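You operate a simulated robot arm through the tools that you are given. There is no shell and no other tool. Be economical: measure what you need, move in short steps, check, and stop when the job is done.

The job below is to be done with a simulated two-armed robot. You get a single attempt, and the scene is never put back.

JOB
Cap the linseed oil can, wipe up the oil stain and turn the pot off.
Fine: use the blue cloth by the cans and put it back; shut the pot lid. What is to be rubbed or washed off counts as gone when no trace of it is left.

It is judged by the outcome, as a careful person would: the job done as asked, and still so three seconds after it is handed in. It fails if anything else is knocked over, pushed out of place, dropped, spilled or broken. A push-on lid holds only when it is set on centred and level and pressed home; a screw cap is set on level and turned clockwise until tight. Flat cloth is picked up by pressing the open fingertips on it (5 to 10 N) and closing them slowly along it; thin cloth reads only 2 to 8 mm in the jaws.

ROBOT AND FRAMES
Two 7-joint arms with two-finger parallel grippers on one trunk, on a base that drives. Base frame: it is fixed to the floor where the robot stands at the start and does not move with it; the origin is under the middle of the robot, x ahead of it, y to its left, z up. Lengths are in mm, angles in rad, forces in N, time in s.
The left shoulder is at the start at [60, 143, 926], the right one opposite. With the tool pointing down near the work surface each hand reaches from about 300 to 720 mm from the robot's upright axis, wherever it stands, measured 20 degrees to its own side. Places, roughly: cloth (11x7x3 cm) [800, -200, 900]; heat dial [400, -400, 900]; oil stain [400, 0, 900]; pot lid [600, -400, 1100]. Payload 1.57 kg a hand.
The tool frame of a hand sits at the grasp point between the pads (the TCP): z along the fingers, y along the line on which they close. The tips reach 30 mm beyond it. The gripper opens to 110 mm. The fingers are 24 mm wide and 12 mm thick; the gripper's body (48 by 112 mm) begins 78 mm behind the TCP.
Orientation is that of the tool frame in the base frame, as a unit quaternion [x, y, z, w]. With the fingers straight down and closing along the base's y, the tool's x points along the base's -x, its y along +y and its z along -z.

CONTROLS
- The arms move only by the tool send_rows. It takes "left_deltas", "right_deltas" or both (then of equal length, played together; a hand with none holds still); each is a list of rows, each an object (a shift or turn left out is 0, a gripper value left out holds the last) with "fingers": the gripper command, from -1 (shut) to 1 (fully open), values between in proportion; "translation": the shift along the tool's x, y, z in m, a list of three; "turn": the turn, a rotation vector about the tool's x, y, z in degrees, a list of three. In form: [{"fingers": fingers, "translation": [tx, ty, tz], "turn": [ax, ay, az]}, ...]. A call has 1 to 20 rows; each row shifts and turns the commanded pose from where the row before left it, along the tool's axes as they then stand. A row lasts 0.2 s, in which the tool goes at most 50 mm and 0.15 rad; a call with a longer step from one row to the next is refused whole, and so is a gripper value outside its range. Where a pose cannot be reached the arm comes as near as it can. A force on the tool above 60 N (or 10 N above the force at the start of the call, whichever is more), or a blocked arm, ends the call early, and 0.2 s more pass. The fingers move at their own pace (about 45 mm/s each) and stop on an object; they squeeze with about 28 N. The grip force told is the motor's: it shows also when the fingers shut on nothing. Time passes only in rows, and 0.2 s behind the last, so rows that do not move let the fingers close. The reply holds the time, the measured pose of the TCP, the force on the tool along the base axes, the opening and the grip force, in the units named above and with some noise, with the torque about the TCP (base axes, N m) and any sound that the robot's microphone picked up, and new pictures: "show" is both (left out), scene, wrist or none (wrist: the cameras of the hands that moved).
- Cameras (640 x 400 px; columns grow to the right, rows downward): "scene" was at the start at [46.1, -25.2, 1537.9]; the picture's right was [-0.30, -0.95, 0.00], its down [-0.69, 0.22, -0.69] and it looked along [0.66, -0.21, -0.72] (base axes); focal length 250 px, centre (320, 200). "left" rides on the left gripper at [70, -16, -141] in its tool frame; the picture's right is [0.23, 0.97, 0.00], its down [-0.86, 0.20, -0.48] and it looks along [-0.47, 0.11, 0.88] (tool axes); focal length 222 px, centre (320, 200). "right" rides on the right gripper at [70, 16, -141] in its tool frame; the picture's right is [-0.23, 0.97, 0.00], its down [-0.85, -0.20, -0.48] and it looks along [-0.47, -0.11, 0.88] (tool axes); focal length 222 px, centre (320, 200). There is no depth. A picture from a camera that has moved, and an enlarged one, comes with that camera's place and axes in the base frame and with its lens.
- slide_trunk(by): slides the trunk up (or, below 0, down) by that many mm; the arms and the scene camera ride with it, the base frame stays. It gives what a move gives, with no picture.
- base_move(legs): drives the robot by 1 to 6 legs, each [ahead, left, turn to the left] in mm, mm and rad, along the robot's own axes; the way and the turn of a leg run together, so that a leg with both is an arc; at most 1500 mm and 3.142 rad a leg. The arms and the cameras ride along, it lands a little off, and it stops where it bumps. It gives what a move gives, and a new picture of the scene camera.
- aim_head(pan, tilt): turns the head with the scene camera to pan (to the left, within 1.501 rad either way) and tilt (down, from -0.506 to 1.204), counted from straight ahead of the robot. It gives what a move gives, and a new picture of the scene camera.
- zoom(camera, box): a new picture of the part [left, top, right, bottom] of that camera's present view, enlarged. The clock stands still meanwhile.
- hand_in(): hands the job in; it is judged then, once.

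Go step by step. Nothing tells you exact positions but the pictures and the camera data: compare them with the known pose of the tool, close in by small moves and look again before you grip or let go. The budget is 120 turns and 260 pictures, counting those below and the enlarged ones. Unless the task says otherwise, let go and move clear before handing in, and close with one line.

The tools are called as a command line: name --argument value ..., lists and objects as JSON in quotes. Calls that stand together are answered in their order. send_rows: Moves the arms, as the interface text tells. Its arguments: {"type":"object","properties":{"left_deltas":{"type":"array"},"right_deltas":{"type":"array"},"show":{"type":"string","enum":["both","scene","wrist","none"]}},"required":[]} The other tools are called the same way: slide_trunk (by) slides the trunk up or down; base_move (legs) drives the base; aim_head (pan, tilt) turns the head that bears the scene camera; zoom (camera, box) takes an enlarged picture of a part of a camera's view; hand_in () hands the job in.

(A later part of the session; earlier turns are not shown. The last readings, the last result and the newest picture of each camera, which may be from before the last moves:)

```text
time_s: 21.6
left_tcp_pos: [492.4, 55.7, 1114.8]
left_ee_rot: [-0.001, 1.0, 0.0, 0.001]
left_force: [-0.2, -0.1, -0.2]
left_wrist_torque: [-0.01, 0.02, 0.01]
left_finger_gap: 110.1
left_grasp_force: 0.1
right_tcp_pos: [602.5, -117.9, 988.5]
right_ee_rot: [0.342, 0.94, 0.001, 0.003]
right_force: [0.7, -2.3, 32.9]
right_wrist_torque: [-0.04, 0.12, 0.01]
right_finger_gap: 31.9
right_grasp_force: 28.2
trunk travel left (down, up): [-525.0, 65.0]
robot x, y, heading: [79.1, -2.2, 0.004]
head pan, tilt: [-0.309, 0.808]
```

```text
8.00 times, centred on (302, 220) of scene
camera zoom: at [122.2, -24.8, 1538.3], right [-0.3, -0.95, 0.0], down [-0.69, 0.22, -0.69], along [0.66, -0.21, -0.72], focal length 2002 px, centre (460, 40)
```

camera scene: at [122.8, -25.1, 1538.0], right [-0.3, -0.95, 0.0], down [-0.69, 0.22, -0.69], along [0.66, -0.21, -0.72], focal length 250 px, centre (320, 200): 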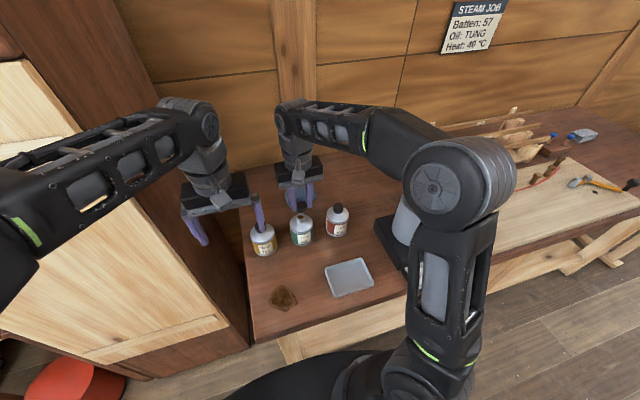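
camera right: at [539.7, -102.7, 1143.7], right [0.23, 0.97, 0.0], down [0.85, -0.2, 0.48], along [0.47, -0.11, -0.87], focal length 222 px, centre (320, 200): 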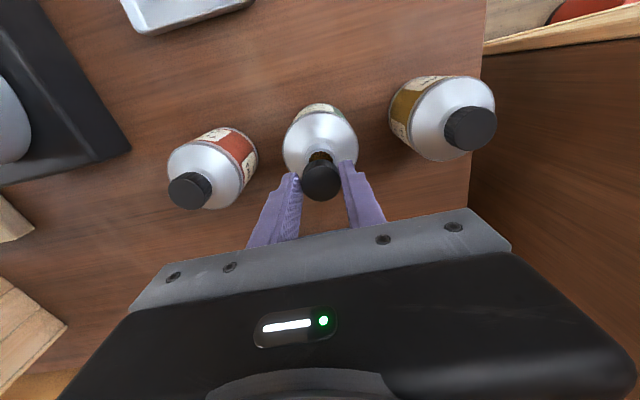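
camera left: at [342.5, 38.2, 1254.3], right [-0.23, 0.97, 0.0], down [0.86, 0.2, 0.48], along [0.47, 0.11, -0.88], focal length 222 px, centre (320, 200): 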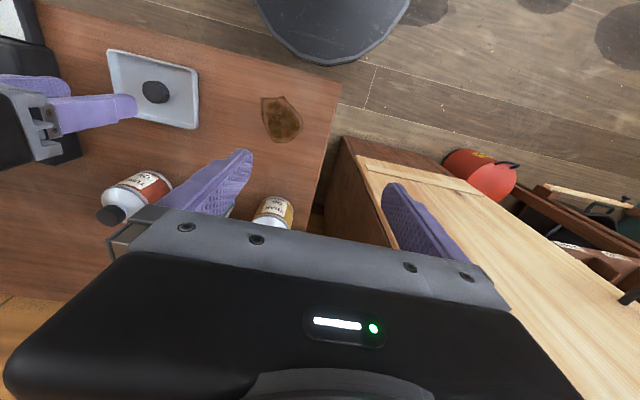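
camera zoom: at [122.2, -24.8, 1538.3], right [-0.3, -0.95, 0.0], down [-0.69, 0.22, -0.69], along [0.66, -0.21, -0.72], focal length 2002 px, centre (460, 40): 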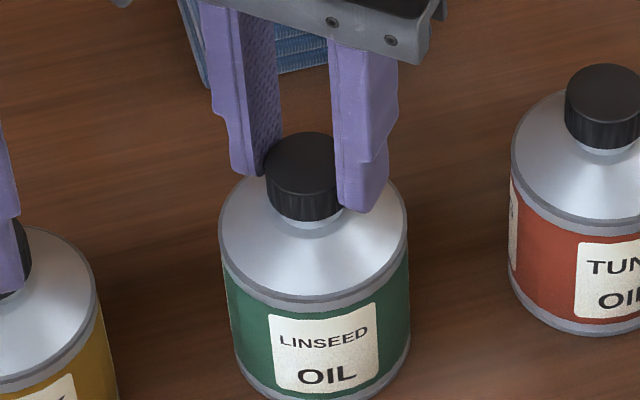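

I'm pressing with 33 N, which also pins the can to the table. I'll turn further clockwise under this load and see whether the cap turns relative to the can and how the torque builds.

send_rows --right_deltas '[{"turn": [0, 0, 8]}, {"turn": [0, 0, 8]}, {"turn": [0, 0, 8]}, {"turn": [0, 0, 8]}, {"turn": [0, 0, 8]}]' --show "none"

zoom --camera "scene" --box '[270, 195, 335, 245]'

```text
time_s: 22.8
left_tcp_pos: [491.4, 56.0, 1114.0]
left_ee_rot: [0.0, 1.0, 0.001, 0.0]
left_force: [0.2, -1.4, 0.5]
left_wrist_torque: [0.0, 0.02, -0.02]
left_finger_gap: 110.0
left_grasp_force: 0.1
right_tcp_pos: [600.3, -118.6, 988.1]
right_ee_rot: [0.644, 0.765, 0.001, 0.001]
right_force: [-1.5, -7.5, 32.7]
right_wrist_torque: [-0.22, 0.13, 0.01]
right_finger_gap: 32.3
right_grasp_force: 28.2
trunk travel left (down, up): [-525.0, 65.0]
robot x, y, heading: [75.9, -0.7, 0.003]
head pan, tilt: [-0.309, 0.808]
```

```text
8.00 times, centred on (302, 220) of scene
camera zoom: at [122.0, -25.5, 1538.0], right [-0.3, -0.95, 0.0], down [-0.69, 0.22, -0.69], along [0.66, -0.21, -0.72], focal length 2002 px, centre (460, 40)
```

zoom: 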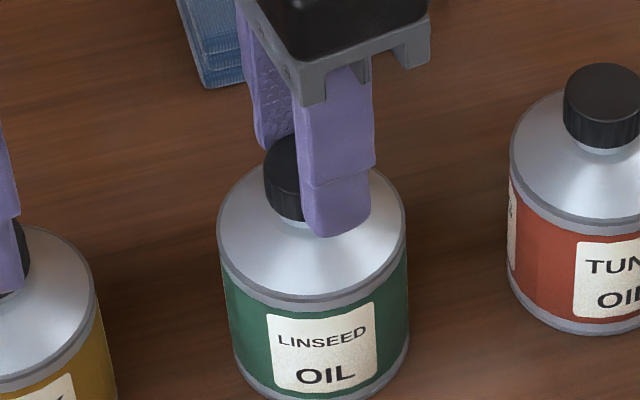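

The cap turns while the can stays put. Keep turning, watching torque and height.

send_rows --right_deltas '[{"turn": [0, 0, 8]}, {"turn": [0, 0, 8]}, {"turn": [0, 0, 8]}, {"turn": [0, 0, 8]}, {"turn": [0, 0, 8]}, {"turn": [0, 0, 8]}, {"turn": [0, 0, 8]}]' --show "none"

zoom --camera "scene" --box '[270, 195, 335, 245]'

```text
time_s: 24.4
left_tcp_pos: [490.9, 56.2, 1114.4]
left_ee_rot: [-0.002, 1.0, 0.001, 0.001]
left_force: [0.4, -0.3, 0.8]
left_wrist_torque: [-0.01, 0.0, -0.01]
left_finger_gap: 110.1
left_grasp_force: 0.0
right_tcp_pos: [599.9, -117.0, 987.2]
right_ee_rot: [0.927, 0.374, 0.0, 0.001]
right_force: [-10.5, -5.1, 23.9]
right_wrist_torque: [-0.21, 0.55, 0.02]
right_finger_gap: 32.0
right_grasp_force: 27.6
trunk travel left (down, up): [-525.0, 65.0]
robot x, y, heading: [79.1, -1.5, 0.001]
head pan, tilt: [-0.309, 0.808]
```

```text
8.00 times, centred on (302, 220) of scene
camera zoom: at [121.4, -25.3, 1537.9], right [-0.3, -0.95, 0.0], down [-0.69, 0.22, -0.69], along [0.66, -0.21, -0.72], focal length 2002 px, centre (460, 40)
```

zoom: 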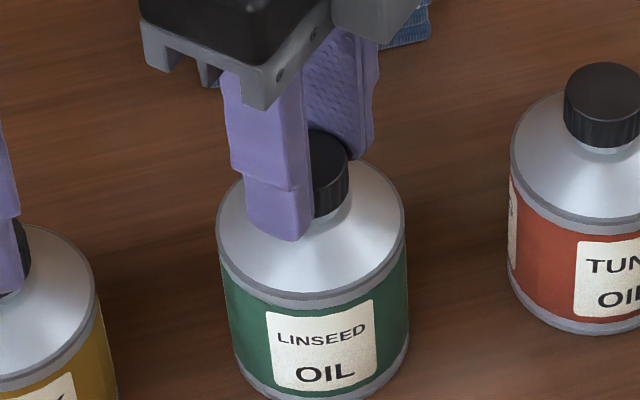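

Height is slowly falling as it turns (988.5→987.2), so it's threaded. I'll release, rotate the hand back, and regrip centred.

send_rows --right_deltas '[{"fingers": 0.0, "translation": [0, 0, -0.002]}, {}, {}, {"translation": [0, 0, -0.004], "turn": [0, 0, -8]}, {"turn": [0, 0, -8]}, {"turn": [0, 0, -8]}, {"turn": [0, 0, -8]}, {"turn": [0, 0, -8]}, {"turn": [0, 0, -8]}, {"turn": [0, 0, -8]}, {"turn": [0, 0, -8]}, {"turn": [0, 0, -8]}, {"turn": [0, 0, -8]}, {"turn": [0, 0, -8]}, {"turn": [0, 0, -8]}, {"turn": [0, 0, -8]}, {"turn": [0, 0, -8]}, {"turn": [0, 0, -8]}, {"turn": [0, 0, -8]}, {"turn": [0, 0, -8]}]' --show "none"

zoom --camera "scene" --box '[270, 195, 335, 245]'

zoom --camera "right" --box '[260, 130, 380, 205]'

```text
time_s: 28.6
left_tcp_pos: [494.0, 56.3, 1113.0]
left_ee_rot: [-0.001, 1.0, 0.0, 0.0]
left_force: [0.9, 0.4, 0.3]
left_wrist_torque: [0.01, 0.0, -0.04]
left_finger_gap: 109.8
left_grasp_force: 0.1
right_tcp_pos: [602.0, -116.8, 992.6]
right_ee_rot: [-0.002, 1.0, 0.0, -0.001]
right_force: [0.1, 0.1, 1.6]
right_wrist_torque: [0.04, 0.01, -0.01]
right_finger_gap: 54.9
right_grasp_force: 0.1
trunk travel left (down, up): [-525.0, 65.0]
robot x, y, heading: [78.7, 1.1, -0.002]
head pan, tilt: [-0.309, 0.808]
```

```text
8.00 times, centred on (302, 220) of scene
camera zoom: at [125.1, -25.2, 1537.9], right [-0.3, -0.95, 0.0], down [-0.69, 0.22, -0.69], along [0.66, -0.21, -0.72], focal length 2002 px, centre (460, 40)
```

zoom: 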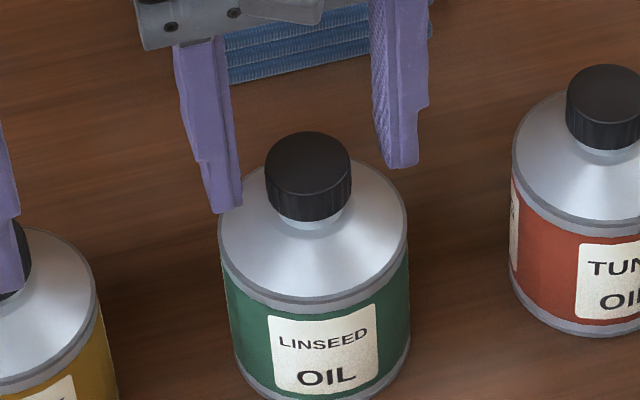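

```text
5.33 times, centred on (320, 168) of right
camera zoom: at [533.8, -102.3, 1133.8], right [0.22, 0.97, 0.0], down [0.86, -0.2, 0.48], along [0.47, -0.11, -0.88], focal length 1185 px, centre (320, 373)
```

zoom: 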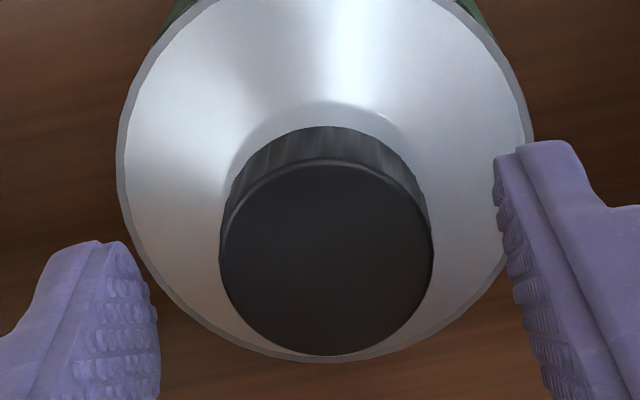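

Cap is level and centred. Regrip ~1 mm nearer the robot, press, and turn another stroke.

send_rows --right_deltas '[{"translation": [0.001, 0, 0.003]}, {"translation": [0, 0, 0.002], "fingers": -1}, {}, {}, {}, {"translation": [0, 0, 0.0015]}, {"translation": [0, 0, 0.0015], "turn": [0, 0, 8]}, {"turn": [0, 0, 8]}, {"turn": [0, 0, 8]}, {"turn": [0, 0, 8]}, {"turn": [0, 0, 8]}, {"turn": [0, 0, 8]}]' --show "none"

send_rows --right_deltas '[{"turn": [0, 0, 8]}, {"turn": [0, 0, 8]}, {"turn": [0, 0, 8]}, {"turn": [0, 0, 8]}, {"turn": [0, 0, 8]}, {"turn": [0, 0, 8]}]' --show "none"

send_rows --right_deltas '[{"turn": [0, 0, 8]}, {"turn": [0, 0, 8]}, {"turn": [0, 0, 8]}, {"turn": [0, 0, 8]}, {"turn": [0, 0, 8]}]' --show "none"

zoom --camera "scene" --box '[270, 195, 335, 245]'

```text
time_s: 31.2
left_tcp_pos: [492.6, 56.2, 1113.5]
left_ee_rot: [-0.002, 1.0, 0.0, 0.001]
left_force: [0.4, -0.1, -0.4]
left_wrist_torque: [-0.03, 0.02, -0.02]
left_finger_gap: 109.9
left_grasp_force: 0.1
right_tcp_pos: [600.9, -116.6, 985.8]
right_ee_rot: [0.407, 0.913, 0.002, 0.002]
right_force: [4.6, 4.2, 29.1]
right_wrist_torque: [0.1, -0.1, 0.02]
right_finger_gap: 32.2
right_grasp_force: 27.4
trunk travel left (down, up): [-525.0, 65.0]
robot x, y, heading: [77.1, 4.0, -0.005]
head pan, tilt: [-0.309, 0.808]
```

```text
time_s: 32.6
left_tcp_pos: [492.2, 56.0, 1114.5]
left_ee_rot: [0.0, 1.0, 0.0, 0.001]
left_force: [-0.5, 0.3, -0.2]
left_wrist_torque: [-0.03, 0.0, 0.0]
left_finger_gap: 109.8
left_grasp_force: 0.1
right_tcp_pos: [598.9, -116.5, 984.4]
right_ee_rot: [0.744, 0.668, 0.0, -0.001]
right_force: [-1.6, 0.9, 24.4]
right_wrist_torque: [0.05, 0.06, -0.01]
right_finger_gap: 33.1
right_grasp_force: 28.0
trunk travel left (down, up): [-525.0, 65.0]
robot x, y, heading: [80.1, -1.3, 0.005]
head pan, tilt: [-0.309, 0.808]
```

```text
time_s: 33.8
left_tcp_pos: [492.3, 56.0, 1113.7]
left_ee_rot: [-0.002, 1.0, 0.001, 0.0]
left_force: [-0.7, 0.2, -0.6]
left_wrist_torque: [-0.04, 0.0, 0.0]
left_finger_gap: 109.8
left_grasp_force: 0.0
right_tcp_pos: [598.8, -117.0, 983.4]
right_ee_rot: [0.928, 0.374, 0.0, 0.0]
right_force: [-4.8, 2.0, 10.9]
right_wrist_torque: [0.04, 0.15, 0.03]
right_finger_gap: 33.3
right_grasp_force: 27.8
trunk travel left (down, up): [-525.0, 65.0]
robot x, y, heading: [78.4, -0.7, -0.001]
head pan, tilt: [-0.309, 0.808]
```

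```text
8.00 times, centred on (302, 220) of scene
camera zoom: at [123.3, -24.4, 1537.9], right [-0.3, -0.95, 0.0], down [-0.69, 0.22, -0.69], along [0.66, -0.21, -0.72], focal length 2002 px, centre (460, 40)
```

zoom: 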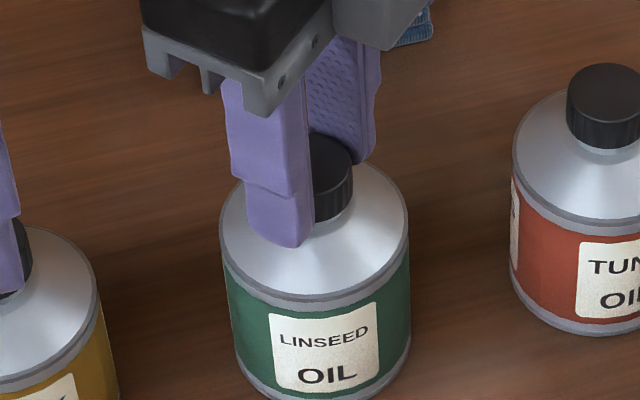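

It's screwing down (985.8→983.4) with no tightness yet. Another stroke, gripping ~3 mm higher so the tips stay off the can's shoulder.

send_rows --right_deltas '[{"fingers": 0.0, "translation": [0, 0, -0.002]}, {}, {}, {"translation": [0, 0, -0.004], "turn": [0, 0, -8]}, {"turn": [0, 0, -8]}, {"turn": [0, 0, -8]}, {"turn": [0, 0, -8]}, {"turn": [0, 0, -8]}, {"turn": [0, 0, -8]}, {"turn": [0, 0, -8]}, {"turn": [0, 0, -8]}, {"turn": [0, 0, -8]}, {"turn": [0, 0, -8]}, {"turn": [0, 0, -8]}, {"turn": [0, 0, -8]}, {"turn": [0, 0, -8]}, {"turn": [0, 0, -8]}, {"turn": [0, 0, -8]}, {"turn": [0, 0, -8]}, {"turn": [0, 0, -8]}]' --show "none"

zoom --camera "right" --box '[260, 130, 380, 205]'

zoom --camera "scene" --box '[270, 195, 335, 245]'

```text
time_s: 38.0
left_tcp_pos: [495.1, 55.4, 1113.2]
left_ee_rot: [0.0, 1.0, 0.001, 0.0]
left_force: [0.1, 1.6, 0.3]
left_wrist_torque: [-0.01, 0.01, -0.01]
left_finger_gap: 110.0
left_grasp_force: 0.0
right_tcp_pos: [600.2, -118.0, 990.0]
right_ee_rot: [-0.002, 1.0, 0.0, 0.0]
right_force: [0.6, 0.1, -0.1]
right_wrist_torque: [-0.01, 0.01, 0.02]
right_finger_gap: 55.3
right_grasp_force: 0.0
trunk travel left (down, up): [-525.0, 65.0]
robot x, y, heading: [76.5, -1.9, -0.001]
head pan, tilt: [-0.309, 0.808]
```

```text
5.33 times, centred on (320, 168) of right
camera zoom: at [532.4, -103.0, 1132.2], right [0.22, 0.97, 0.0], down [0.86, -0.2, 0.48], along [0.47, -0.11, -0.88], focal length 1185 px, centre (320, 373)
```

zoom: 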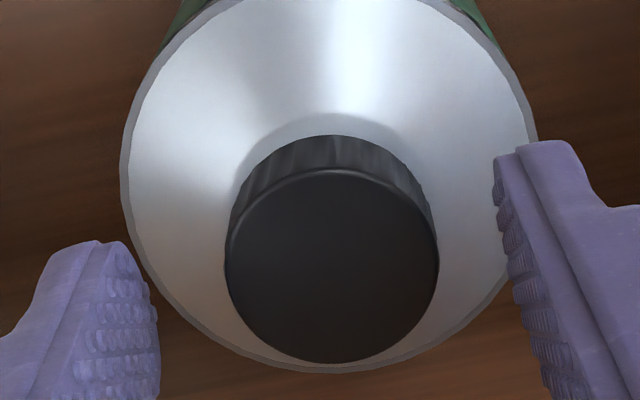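

```text
8.00 times, centred on (302, 220) of scene
camera zoom: at [125.1, -25.2, 1537.9], right [-0.3, -0.95, 0.0], down [-0.69, 0.22, -0.69], along [0.66, -0.21, -0.72], focal length 2002 px, centre (460, 40)
```

zoom: 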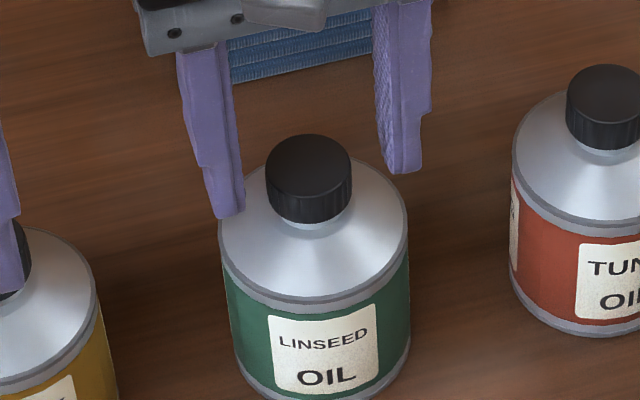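

The cap came down about 1 mm. Repeating another stroke.

send_rows --right_deltas '[{"translation": [0.001, 0.001, 0.002]}, {"fingers": -1}, {}, {}, {}, {"translation": [0, 0, 0.002]}, {"translation": [0, 0, 0.0015], "turn": [0, 0, 8]}, {"turn": [0, 0, 8]}, {"turn": [0, 0, 8]}, {"turn": [0, 0, 8]}, {"turn": [0, 0, 8]}, {"turn": [0, 0, 8]}]' --show "none"

send_rows --right_deltas '[{"turn": [0, 0, 8]}, {"turn": [0, 0, 8]}, {"turn": [0, 0, 8]}, {"turn": [0, 0, 8]}, {"turn": [0, 0, 8]}, {"turn": [0, 0, 8]}]' --show "none"

send_rows --right_deltas '[{"turn": [0, 0, 8]}, {"turn": [0, 0, 8]}, {"turn": [0, 0, 8]}, {"turn": [0, 0, 8]}, {"turn": [0, 0, 8]}]' --show "none"

zoom --camera "scene" --box '[270, 195, 335, 245]'

```text
time_s: 40.6
left_tcp_pos: [491.5, 56.7, 1112.6]
left_ee_rot: [-0.001, 1.0, 0.0, -0.001]
left_force: [-0.3, 0.0, 0.2]
left_wrist_torque: [0.03, -0.03, 0.02]
left_finger_gap: 110.0
left_grasp_force: 0.0
right_tcp_pos: [598.9, -117.3, 983.6]
right_ee_rot: [0.407, 0.913, 0.0, -0.001]
right_force: [-0.5, 0.3, 12.0]
right_wrist_torque: [-0.04, 0.04, 0.28]
right_finger_gap: 32.1
right_grasp_force: 28.2
trunk travel left (down, up): [-525.0, 65.0]
robot x, y, heading: [77.1, -0.3, 0.0]
head pan, tilt: [-0.309, 0.808]
```

```text
time_s: 42.0
left_tcp_pos: [493.6, 56.7, 1112.1]
left_ee_rot: [-0.002, 1.0, 0.001, 0.0]
left_force: [-0.8, -0.2, 0.0]
left_wrist_torque: [0.01, -0.02, 0.01]
left_finger_gap: 110.1
left_grasp_force: 0.1
right_tcp_pos: [599.7, -117.0, 984.3]
right_ee_rot: [0.744, 0.669, -0.001, 0.0]
right_force: [-0.2, -0.3, 1.6]
right_wrist_torque: [0.02, 0.04, 0.08]
right_finger_gap: 31.5
right_grasp_force: 27.7
trunk travel left (down, up): [-525.0, 65.0]
robot x, y, heading: [79.5, -5.0, 0.002]
head pan, tilt: [-0.309, 0.808]
```

```text
time_s: 43.2
left_tcp_pos: [492.5, 55.9, 1112.3]
left_ee_rot: [-0.001, 1.0, 0.001, 0.0]
left_force: [-0.4, 0.1, 0.8]
left_wrist_torque: [0.0, -0.02, 0.0]
left_finger_gap: 109.9
left_grasp_force: 0.1
right_tcp_pos: [600.4, -116.8, 986.1]
right_ee_rot: [0.928, 0.374, 0.0, 0.0]
right_force: [0.4, -0.9, -0.6]
right_wrist_torque: [-0.02, 0.04, 0.04]
right_finger_gap: 31.4
right_grasp_force: 28.2
trunk travel left (down, up): [-525.0, 65.0]
robot x, y, heading: [81.2, 0.2, 0.005]
head pan, tilt: [-0.309, 0.808]
```

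```text
8.00 times, centred on (302, 220) of scene
camera zoom: at [125.1, -25.1, 1537.9], right [-0.3, -0.95, 0.0], down [-0.69, 0.22, -0.69], along [0.66, -0.21, -0.72], focal length 2002 px, centre (460, 40)
```

zoom: 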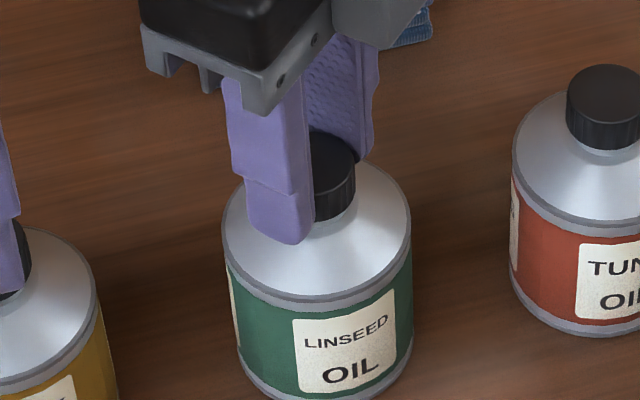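

Torque rose to 0.28 N·m and then the can itself began turning with the cap (label shifted), so it's tight or nearly so. I'll rotate back and do one last turn under a firm press to confirm.

send_rows --right_deltas '[{"fingers": 0.0, "translation": [0, 0, -0.002]}, {}, {}, {"translation": [0, 0, -0.004], "turn": [0, 0, -8]}, {"turn": [0, 0, -8]}, {"turn": [0, 0, -8]}, {"turn": [0, 0, -8]}, {"turn": [0, 0, -8]}, {"turn": [0, 0, -8]}, {"turn": [0, 0, -8]}, {"turn": [0, 0, -8]}, {"turn": [0, 0, -8]}, {"turn": [0, 0, -8]}, {"turn": [0, 0, -8]}, {"turn": [0, 0, -8]}, {"turn": [0, 0, -8]}, {"turn": [0, 0, -8]}, {"turn": [0, 0, -8]}, {"turn": [0, 0, -8]}, {"turn": [0, 0, -8]}]' --show "none"

zoom --camera "right" --box '[260, 130, 380, 205]'

zoom --camera "scene" --box '[270, 195, 335, 245]'

```text
time_s: 47.4
left_tcp_pos: [494.0, 55.6, 1113.9]
left_ee_rot: [-0.002, 1.0, 0.001, 0.0]
left_force: [0.4, 0.2, 0.7]
left_wrist_torque: [0.0, -0.03, -0.04]
left_finger_gap: 109.9
left_grasp_force: 0.0
right_tcp_pos: [600.3, -117.1, 989.2]
right_ee_rot: [-0.002, 1.0, 0.0, 0.001]
right_force: [0.2, 1.0, 0.4]
right_wrist_torque: [0.0, -0.03, -0.01]
right_finger_gap: 55.2
right_grasp_force: 0.0
trunk travel left (down, up): [-525.0, 65.0]
robot x, y, heading: [79.3, 0.9, 0.002]
head pan, tilt: [-0.309, 0.808]
```

```text
5.33 times, centred on (320, 168) of right
camera zoom: at [531.9, -101.5, 1132.6], right [0.22, 0.97, 0.0], down [0.86, -0.2, 0.48], along [0.47, -0.11, -0.88], focal length 1185 px, centre (320, 373)
```

zoom: 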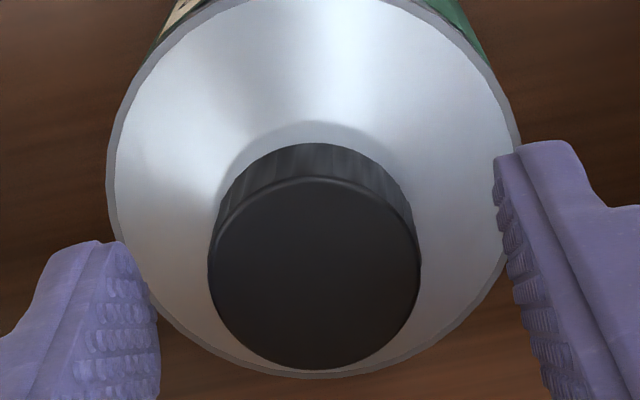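

```text
8.00 times, centred on (302, 220) of scene
camera zoom: at [125.1, -25.2, 1537.9], right [-0.3, -0.95, 0.0], down [-0.69, 0.22, -0.69], along [0.66, -0.21, -0.72], focal length 2002 px, centre (460, 40)
```

zoom: 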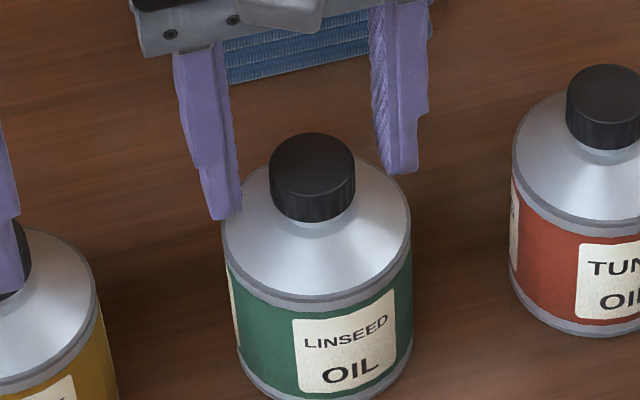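

Now one final firm clockwise turn under load.

send_rows --right_deltas '[{"translation": [0.001, -0.0015, 0.002]}, {"fingers": -1}, {}, {}, {}, {"translation": [0, 0, 0.002]}, {"translation": [0, 0, 0.002]}, {"translation": [0, 0, 0.001]}, {"turn": [0, 0, 8]}, {"turn": [0, 0, 8]}]' --show "none"

send_rows --right_deltas '[{"turn": [0, 0, 8]}, {"turn": [0, 0, 8]}, {"turn": [0, 0, 8]}]' --show "none"

send_rows --right_deltas '[{"turn": [0, 0, 8]}, {"turn": [0, 0, 8]}, {"turn": [0, 0, 8]}]' --show "none"

zoom --camera "scene" --box '[270, 195, 335, 245]'

```text
time_s: 49.6
left_tcp_pos: [491.1, 56.2, 1114.7]
left_ee_rot: [-0.002, 1.0, 0.0, 0.0]
left_force: [0.7, 0.0, -0.1]
left_wrist_torque: [0.02, 0.02, 0.01]
left_finger_gap: 109.9
left_grasp_force: 0.0
right_tcp_pos: [598.3, -118.5, 985.1]
right_ee_rot: [0.139, 0.99, 0.0, 0.002]
right_force: [3.7, -1.0, 28.5]
right_wrist_torque: [-0.1, -0.27, 0.59]
right_finger_gap: 30.9
right_grasp_force: 28.1
trunk travel left (down, up): [-525.0, 65.0]
robot x, y, heading: [78.5, 0.6, 0.001]
head pan, tilt: [-0.309, 0.808]
```

```text
time_s: 50.4
left_tcp_pos: [491.5, 57.0, 1113.4]
left_ee_rot: [0.0, 1.0, 0.0, 0.001]
left_force: [0.5, 0.4, -0.2]
left_wrist_torque: [-0.01, 0.05, 0.01]
left_finger_gap: 110.0
left_grasp_force: 0.0
right_tcp_pos: [597.6, -117.3, 984.2]
right_ee_rot: [0.342, 0.94, 0.0, 0.001]
right_force: [-0.5, -0.5, 24.8]
right_wrist_torque: [-0.05, -0.08, 0.53]
right_finger_gap: 31.6
right_grasp_force: 27.9
trunk travel left (down, up): [-525.0, 65.0]
robot x, y, heading: [81.0, 1.0, 0.004]
head pan, tilt: [-0.309, 0.808]
```

```text
time_s: 51.2
left_tcp_pos: [493.3, 57.0, 1113.9]
left_ee_rot: [0.0, 1.0, 0.001, 0.0]
left_force: [0.2, -0.2, 0.0]
left_wrist_torque: [0.0, 0.0, -0.01]
left_finger_gap: 109.9
left_grasp_force: 0.0
right_tcp_pos: [598.3, -117.8, 983.9]
right_ee_rot: [0.531, 0.847, 0.0, 0.0]
right_force: [0.0, -0.8, 18.0]
right_wrist_torque: [-0.06, 0.0, 0.45]
right_finger_gap: 31.4
right_grasp_force: 28.2
trunk travel left (down, up): [-525.0, 65.0]
robot x, y, heading: [77.4, -0.6, -0.001]
head pan, tilt: [-0.309, 0.808]
```

```text
8.00 times, centred on (302, 220) of scene
camera zoom: at [123.4, -24.8, 1537.9], right [-0.3, -0.95, 0.0], down [-0.69, 0.22, -0.69], along [0.66, -0.21, -0.72], focal length 2002 px, centre (460, 40)
```

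zoom: 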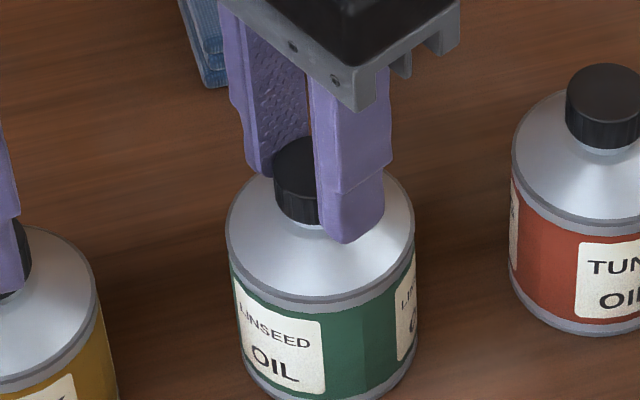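

Torque 0.59 N·m with cap and can turning as one: the cap is tight. I'll release, rise well clear, then look at the result.

send_rows --right_deltas '[{"translation": [0, 0, -0.002], "fingers": 0.0}, {}, {}, {"translation": [0, 0, -0.03]}, {"translation": [0, 0, -0.04]}, {"translation": [0, 0, -0.03]}, {"turn": [0, 0, 8]}, {"turn": [0, 0, 8]}, {"turn": [0, 0, 8]}, {"turn": [0, 0, 2]}, {"translation": [0, -0.05, 0], "fingers": 1}, {"translation": [0, -0.05, 0]}, {}]' --show "scene"

zoom --camera "scene" --box '[240, 160, 360, 260]'

```text
time_s: 54.0
left_tcp_pos: [494.4, 56.0, 1113.3]
left_ee_rot: [-0.002, 1.0, 0.001, 0.0]
left_force: [1.3, 0.3, 0.1]
left_wrist_torque: [0.03, 0.02, -0.03]
left_finger_gap: 109.9
left_grasp_force: 0.1
right_tcp_pos: [497.9, -120.4, 1085.3]
right_ee_rot: [0.707, 0.707, 0.0, 0.0]
right_force: [-0.1, -0.3, 0.0]
right_wrist_torque: [0.0, 0.03, 0.03]
right_finger_gap: 109.9
right_grasp_force: 0.1
trunk travel left (down, up): [-525.0, 65.0]
robot x, y, heading: [75.7, 2.7, 0.006]
head pan, tilt: [-0.309, 0.808]
camera scene: at [125.4, -24.9, 1537.8], right [-0.3, -0.95, 0.0], down [-0.69, 0.22, -0.69], along [0.66, -0.21, -0.72], focal length 250 px, centre (320, 200)
```

scene: 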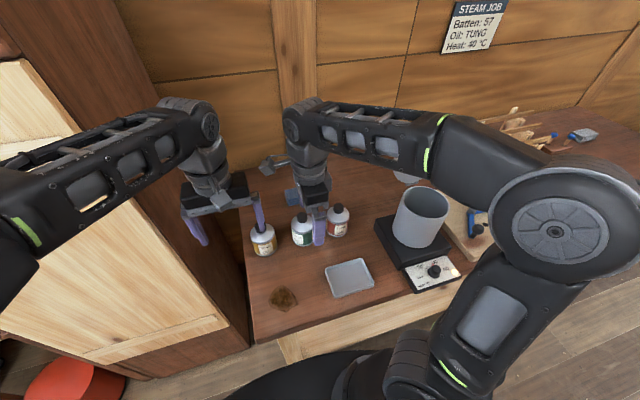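

```text
4.00 times, centred on (300, 210) of scene
camera zoom: at [125.4, -24.9, 1537.8], right [-0.3, -0.95, 0.0], down [-0.69, 0.22, -0.69], along [0.66, -0.21, -0.72], focal length 1001 px, centre (400, 160)
```

zoom: 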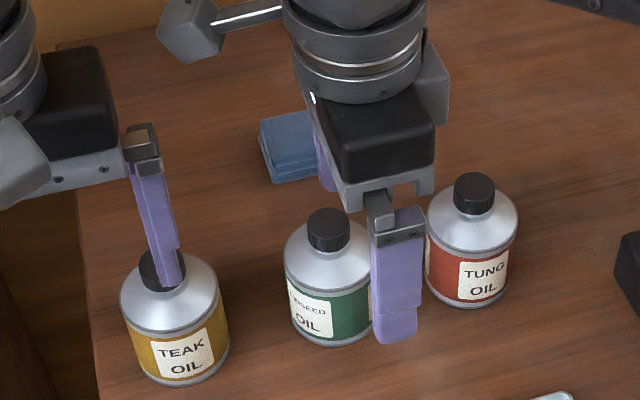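

The linseed can is capped. Now I'll shift the base right and turn it slightly left, and raise the trunk, so the right arm can reach the cloth.

base_move --legs '[[-10, 0, 0], [0, -100, 0], [0, 0, 0.22], [8, -2, 0]]'

slide_trunk --by 60

aim_head --pan -0.2 --tilt 0.75

```text
time_s: 56.6
left_tcp_pos: [470.5, 44.5, 1113.0]
left_ee_rot: [-0.111, 0.994, 0.001, -0.001]
left_force: [-0.5, -0.4, 0.0]
left_wrist_torque: [0.01, -0.01, -0.01]
left_finger_gap: 110.0
left_grasp_force: 0.1
right_tcp_pos: [512.4, -127.8, 1083.5]
right_ee_rot: [0.626, 0.78, 0.001, 0.0]
right_force: [1.0, -0.2, -0.5]
right_wrist_torque: [0.0, 0.05, 0.01]
right_finger_gap: 110.1
right_grasp_force: 0.2
trunk travel left (down, up): [-525.0, 65.0]
robot x, y, heading: [77.1, -103.3, 0.222]
head pan, tilt: [-0.309, 0.808]
camera scene: at [128.1, -114.8, 1537.9], right [-0.09, -1.0, 0.0], down [-0.72, 0.06, -0.69], along [0.69, -0.06, -0.72], focal length 250 px, centre (320, 200)
```

scene: 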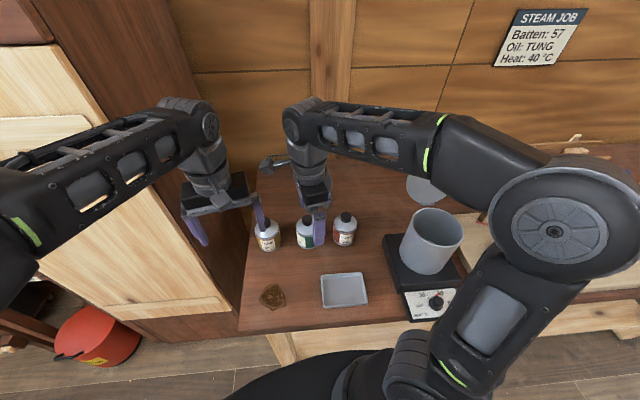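

```text
time_s: 57.6
left_tcp_pos: [469.2, 45.0, 1174.0]
left_ee_rot: [-0.111, 0.994, 0.002, 0.0]
left_force: [-0.4, 0.8, -0.1]
left_wrist_torque: [0.04, 0.0, 0.0]
left_finger_gap: 110.1
left_grasp_force: 0.0
right_tcp_pos: [511.6, -126.1, 1144.3]
right_ee_rot: [0.626, 0.78, 0.0, 0.0]
right_force: [0.1, -0.8, 0.4]
right_wrist_torque: [-0.01, 0.0, -0.05]
right_finger_gap: 109.9
right_grasp_force: 0.0
trunk travel left (down, up): [-585.0, 5.0]
robot x, y, heading: [79.2, -98.0, 0.223]
head pan, tilt: [-0.309, 0.808]
```

```text
time_s: 58.3
left_tcp_pos: [468.5, 44.4, 1173.1]
left_ee_rot: [-0.111, 0.994, 0.001, 0.0]
left_force: [0.3, -0.5, -0.9]
left_wrist_torque: [0.06, 0.01, -0.04]
left_finger_gap: 109.8
left_grasp_force: 0.1
right_tcp_pos: [511.7, -126.3, 1142.7]
right_ee_rot: [0.625, 0.781, 0.0, 0.0]
right_force: [0.4, 0.3, 0.1]
right_wrist_torque: [-0.01, -0.01, 0.01]
right_finger_gap: 110.2
right_grasp_force: 0.1
trunk travel left (down, up): [-585.0, 5.0]
robot x, y, heading: [78.6, -98.9, 0.219]
head pan, tilt: [-0.201, 0.75]
camera scene: at [130.1, -106.1, 1602.5], right [0.02, -1.0, 0.0], down [-0.68, -0.01, -0.73], along [0.73, 0.01, -0.68], focal length 250 px, centre (320, 200)
```

scene: 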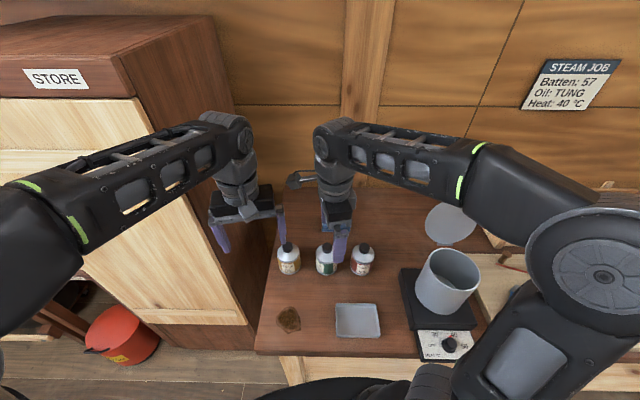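

Now I'll square the hand (closing along x), pass high over the cans and stop in front of the cloth to look.

send_rows --right_deltas '[{"turn": [0, 0, 6.3]}, {"turn": [0, 0, 6.3]}, {"translation": [-0.01, 0.035, 0.02]}, {"translation": [-0.01, 0.035, 0.025]}, {"translation": [-0.01, 0.035, 0.025]}, {"translation": [-0.004, 0.035, 0.03]}, {"translation": [0, 0.03, 0]}, {}]' --show "both"

zoom --camera "scene" --box '[260, 180, 400, 290]'

```text
time_s: 60.1
left_tcp_pos: [468.7, 44.4, 1173.3]
left_ee_rot: [-0.111, 0.994, 0.0, 0.0]
left_force: [0.0, 0.4, 0.0]
left_wrist_torque: [0.01, -0.02, 0.0]
left_finger_gap: 110.2
left_grasp_force: 0.2
right_tcp_pos: [679.1, -162.3, 1044.1]
right_ee_rot: [0.707, 0.707, 0.0, 0.0]
right_force: [-0.3, 0.3, 0.5]
right_wrist_torque: [0.01, -0.01, 0.04]
right_finger_gap: 110.0
right_grasp_force: 0.0
trunk travel left (down, up): [-585.0, 5.0]
robot x, y, heading: [73.2, -98.7, 0.222]
head pan, tilt: [-0.201, 0.75]
camera scene: at [129.7, -106.2, 1602.5], right [0.02, -1.0, 0.0], down [-0.68, -0.01, -0.73], along [0.73, 0.01, -0.68], focal length 250 px, centre (320, 200)
camera right: at [697.5, -93.2, 1186.9], right [0.97, -0.23, 0.0], down [-0.2, -0.85, 0.48], along [-0.11, -0.47, -0.88], focal length 222 px, centre (320, 200)
```

scene: 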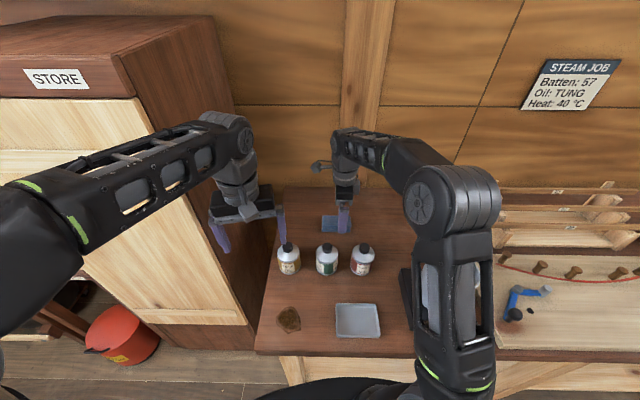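
right: 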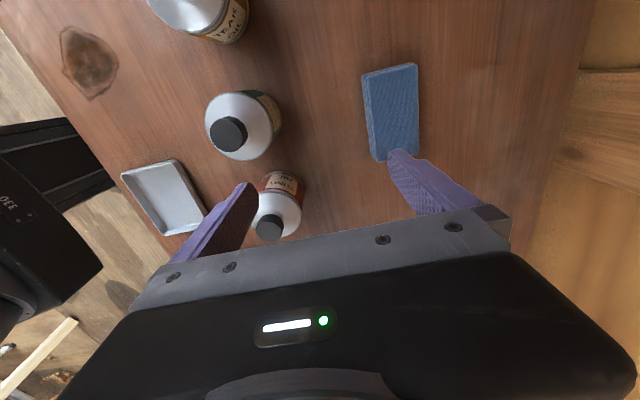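

```text
3.64 times, centred on (330, 235) of scene
camera zoom: at [129.7, -106.2, 1602.5], right [0.02, -1.0, 0.0], down [-0.68, -0.01, -0.73], along [0.73, 0.01, -0.68], focal length 910 px, centre (284, 73)
```

zoom: 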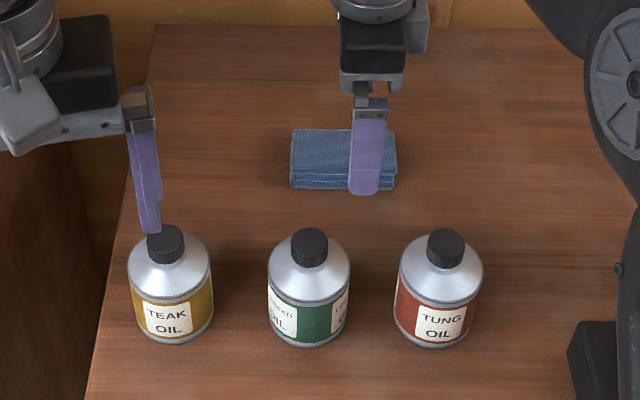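

The cloth spans about x 750–815, y −216…−105, top z≈885. I'll move over it and lower to just above.

send_rows --right_deltas '[{"translation": [0.001, 0.025, 0.025]}, {"translation": [0.001, 0.025, 0.025]}, {"translation": [0.001, 0.025, 0.025]}, {"translation": [0.001, 0.027, 0.02]}, {"translation": [0, 0, 0.02]}, {}]' --show "both"

zoom --camera "scene" --box '[300, 180, 380, 250]'

```text
time_s: 61.5
left_tcp_pos: [469.9, 44.7, 1172.6]
left_ee_rot: [-0.11, 0.994, 0.001, 0.0]
left_force: [-0.2, 0.5, -1.1]
left_wrist_torque: [-0.01, 0.01, -0.04]
left_finger_gap: 110.0
left_grasp_force: 0.1
right_tcp_pos: [782.3, -156.1, 928.8]
right_ee_rot: [0.707, 0.707, 0.0, 0.0]
right_force: [1.4, 0.0, 0.5]
right_wrist_torque: [0.04, -0.02, 0.0]
right_finger_gap: 110.3
right_grasp_force: 0.1
trunk travel left (down, up): [-585.0, 5.0]
robot x, y, heading: [82.9, -103.8, 0.22]
head pan, tilt: [-0.201, 0.75]
camera scene: at [130.3, -106.1, 1602.5], right [0.02, -1.0, 0.0], down [-0.68, -0.01, -0.73], along [0.73, 0.01, -0.68], focal length 250 px, centre (320, 200)
camera right: at [800.4, -87.8, 1071.0], right [0.97, -0.23, 0.0], down [-0.2, -0.85, 0.48], along [-0.11, -0.47, -0.88], focal length 222 px, centre (320, 200)
```

scene: 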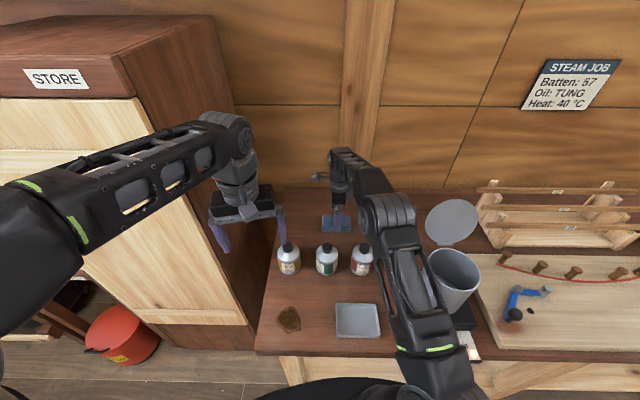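
right: 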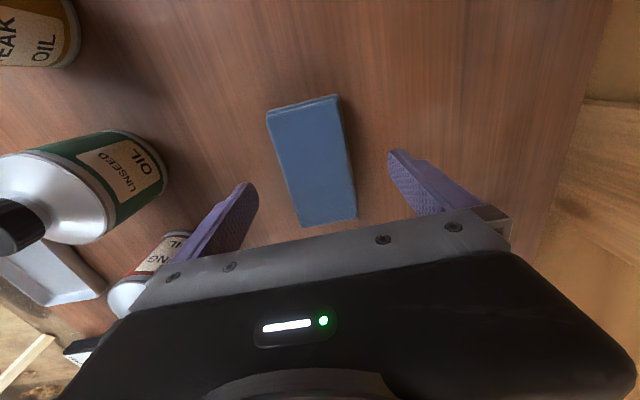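

```text
5.71 times, centred on (340, 215) of scene
camera zoom: at [130.3, -106.1, 1602.5], right [0.02, -1.0, 0.0], down [-0.68, -0.01, -0.73], along [0.73, 0.01, -0.68], focal length 1430 px, centre (206, 114)
```

zoom: 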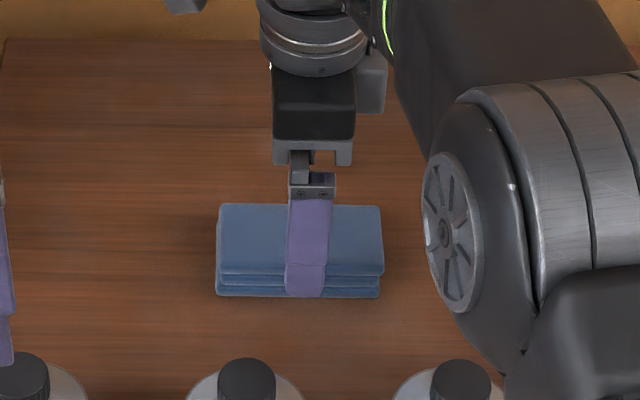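

I'll centre a bit (−6 mm x, +5 mm y), lower the open fingers around the cloth, and close.

send_rows --right_deltas '[{"translation": [0.005, -0.006, 0]}, {"translation": [0, 0, 0.015]}, {"translation": [0, 0, 0.015]}, {"translation": [0, 0, 0.003]}, {}]' --show "wrist"

zoom --camera "scene" --box '[300, 180, 380, 250]'

```text
time_s: 62.7
left_tcp_pos: [469.3, 45.3, 1174.4]
left_ee_rot: [-0.111, 0.994, 0.0, 0.0]
left_force: [0.2, -0.4, 0.6]
left_wrist_torque: [0.02, -0.01, 0.0]
left_finger_gap: 110.2
left_grasp_force: 0.0
right_tcp_pos: [777.4, -152.6, 895.9]
right_ee_rot: [0.708, 0.706, 0.0, 0.0]
right_force: [0.7, -1.1, 0.3]
right_wrist_torque: [-0.04, 0.02, -0.03]
right_finger_gap: 110.0
right_grasp_force: 0.2
trunk travel left (down, up): [-585.0, 5.0]
robot x, y, heading: [74.5, -101.9, 0.224]
head pan, tilt: [-0.201, 0.75]
camera right: at [794.2, -83.4, 1037.7], right [0.97, -0.23, 0.0], down [-0.2, -0.86, 0.48], along [-0.11, -0.47, -0.88], focal length 222 px, centre (320, 200)
```

right: 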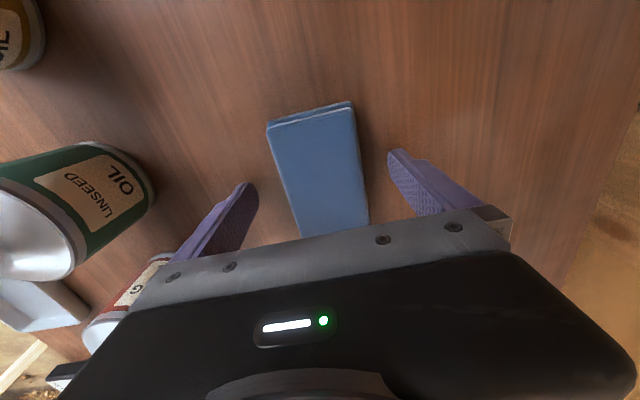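

```text
5.71 times, centred on (340, 215) of scene
camera zoom: at [130.2, -106.1, 1602.5], right [0.02, -1.0, 0.0], down [-0.68, -0.01, -0.73], along [0.73, 0.01, -0.68], focal length 1430 px, centre (206, 114)
```

zoom: 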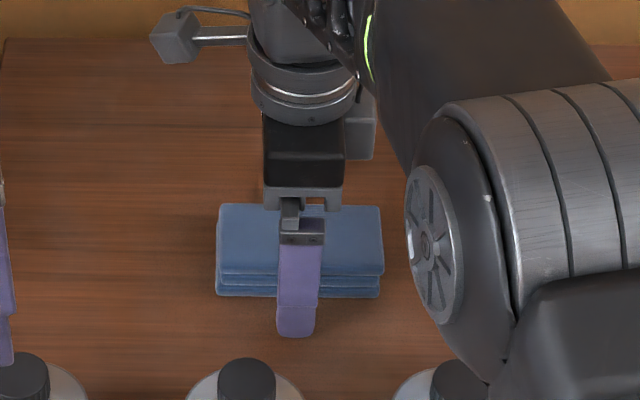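

Fingers straddle the cloth. Closing now.

send_rows --right_deltas '[{"fingers": 0.5}, {"fingers": 0.3}, {"fingers": 0.15}, {"fingers": -1}, {}, {}, {}]' --show "wrist"

```text
time_s: 64.3
left_tcp_pos: [470.1, 44.5, 1172.7]
left_ee_rot: [-0.111, 0.994, 0.002, 0.0]
left_force: [-0.2, -0.8, 0.0]
left_wrist_torque: [-0.05, 0.0, 0.0]
left_finger_gap: 110.0
left_grasp_force: 0.0
right_tcp_pos: [776.3, -152.2, 894.6]
right_ee_rot: [0.707, 0.708, 0.0, 0.0]
right_force: [0.5, -0.2, 0.7]
right_wrist_torque: [0.01, 0.0, 0.03]
right_finger_gap: 64.2
right_grasp_force: 27.8
trunk travel left (down, up): [-585.0, 5.0]
robot x, y, heading: [78.9, -99.5, 0.219]
head pan, tilt: [-0.201, 0.75]
camera right: at [794.2, -83.5, 1038.0], right [0.97, -0.23, 0.0], down [-0.2, -0.85, 0.48], along [-0.11, -0.47, -0.88], focal length 222 px, centre (320, 200)
```

right: 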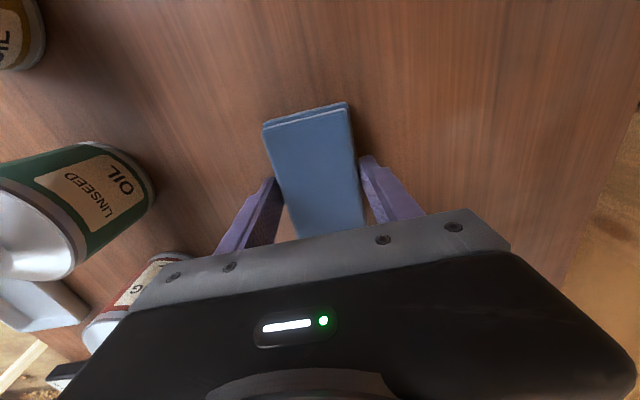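

Cloth gripped (64 mm). I'll lift it, pull back before the cans, rise above them; meanwhile the left hand retreats out of the way.

send_rows --left_deltas '[{"translation": [0.04, 0.009, 0]}, {"translation": [0.04, 0.009, 0]}, {"translation": [0.04, 0.009, 0]}, {"translation": [0.045, 0.01, 0]}, {"translation": [0.02, 0.02, 0]}, {"translation": [0, 0.04, 0]}, {"translation": [0, 0.04, 0]}, {}]' --right_deltas '[{"translation": [0, 0, -0.03]}, {"translation": [0, 0, -0.03]}, {"translation": [0, -0.035, 0]}, {"translation": [0, -0.035, -0.01]}, {"translation": [0, 0, -0.045]}, {"translation": [0, 0, -0.045]}, {"translation": [0, 0, -0.01]}, {}]' --show "scene"

```text
time_s: 66.1
left_tcp_pos: [293.4, 123.7, 1153.9]
left_ee_rot: [-0.109, 0.994, 0.001, 0.0]
left_force: [-0.2, -0.3, 0.5]
left_wrist_torque: [0.0, 0.0, 0.02]
left_finger_gap: 109.8
left_grasp_force: 0.1
left hand out of reach, approached as far as the arm can: row 2, 4, 6
right_tcp_pos: [708.0, -151.8, 1067.5]
right_ee_rot: [0.707, 0.707, 0.0, 0.0]
right_force: [-0.5, -0.1, -0.6]
right_wrist_torque: [0.0, 0.02, 0.02]
right_finger_gap: 64.0
right_grasp_force: 28.5
trunk travel left (down, up): [-585.0, 5.0]
robot x, y, heading: [77.7, -102.3, 0.219]
head pan, tilt: [-0.201, 0.75]
camera scene: at [130.0, -106.8, 1602.5], right [0.02, -1.0, 0.0], down [-0.68, -0.01, -0.73], along [0.73, 0.01, -0.68], focal length 250 px, centre (320, 200)
```

scene: 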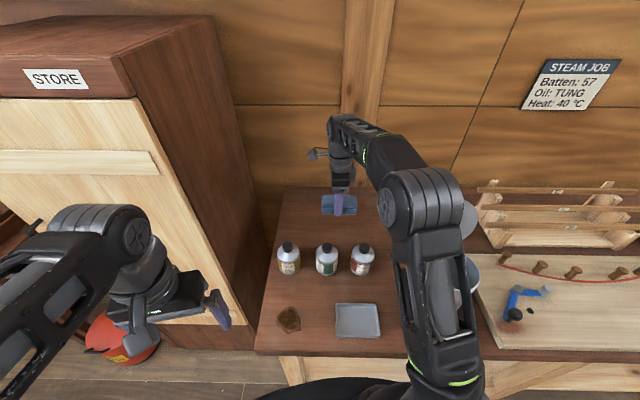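

Now carry the cloth back over the cans to above the stain (≈[422,−11]) and check.

send_rows --right_deltas '[{"translation": [0.01, -0.036, 0]}, {"translation": [0.018, -0.036, 0]}, {"translation": [0.018, -0.036, 0]}, {"translation": [0.018, -0.036, 0]}, {"translation": [0.018, -0.036, 0]}, {"translation": [0.018, -0.036, 0]}, {"translation": [0.02, -0.036, 0]}, {"translation": [0.02, -0.034, 0]}, {"translation": [0, 0, 0.035]}, {"translation": [0, 0, 0.035]}, {"translation": [0, 0, 0.035]}, {}]' --show "both"

zoom --camera "scene" --box '[240, 260, 360, 350]'

```text
time_s: 68.7
left_tcp_pos: [293.3, 125.1, 1153.6]
left_ee_rot: [-0.111, 0.994, 0.001, 0.0]
left_force: [0.1, -0.5, 0.5]
left_wrist_torque: [0.03, 0.02, 0.04]
left_finger_gap: 109.8
left_grasp_force: 0.2
right_tcp_pos: [420.2, -9.5, 962.3]
right_ee_rot: [0.707, 0.707, 0.001, 0.0]
right_force: [0.0, 0.0, -0.4]
right_wrist_torque: [0.04, 0.0, 0.0]
right_finger_gap: 64.0
right_grasp_force: 27.7
trunk travel left (down, up): [-585.0, 5.0]
robot x, y, heading: [75.3, -100.8, 0.219]
head pan, tilt: [-0.201, 0.75]
camera scene: at [129.6, -106.3, 1602.5], right [0.02, -1.0, 0.0], down [-0.68, -0.01, -0.73], along [0.73, 0.01, -0.68], focal length 250 px, centre (320, 200)
camera right: at [438.2, 58.8, 1104.2], right [0.97, -0.23, 0.0], down [-0.2, -0.85, 0.48], along [-0.11, -0.47, -0.88], focal length 222 px, centre (320, 200)
```

scene: 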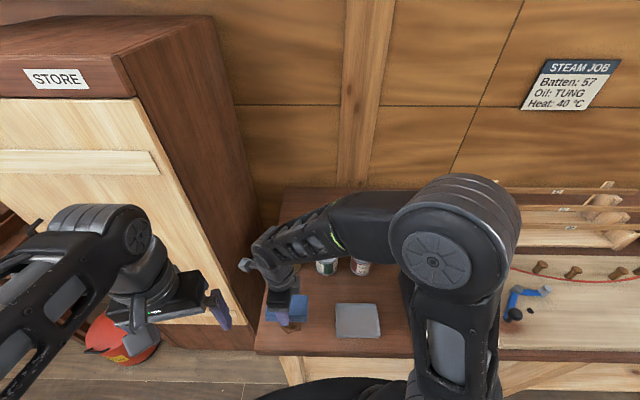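
right: 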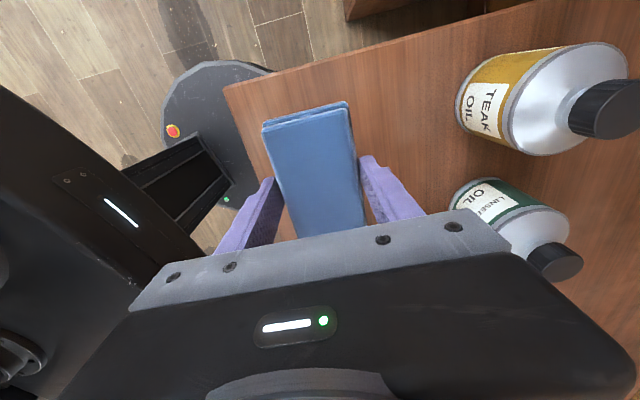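

```text
4.44 times, centred on (300, 305) of scene
camera zoom: at [129.6, -106.3, 1602.5], right [0.02, -1.0, 0.0], down [-0.68, -0.01, -0.73], along [0.73, 0.01, -0.68], focal length 1112 px, centre (409, -267)
```

zoom: 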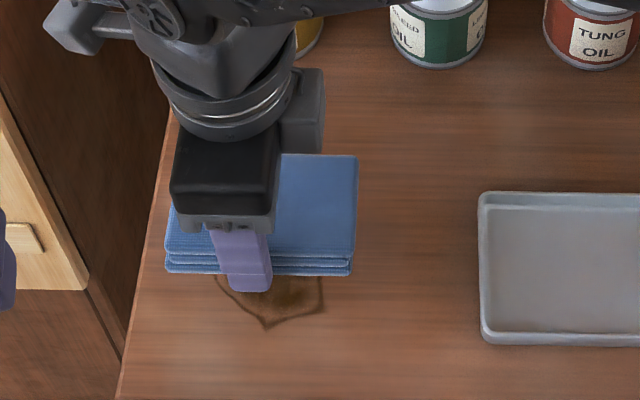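

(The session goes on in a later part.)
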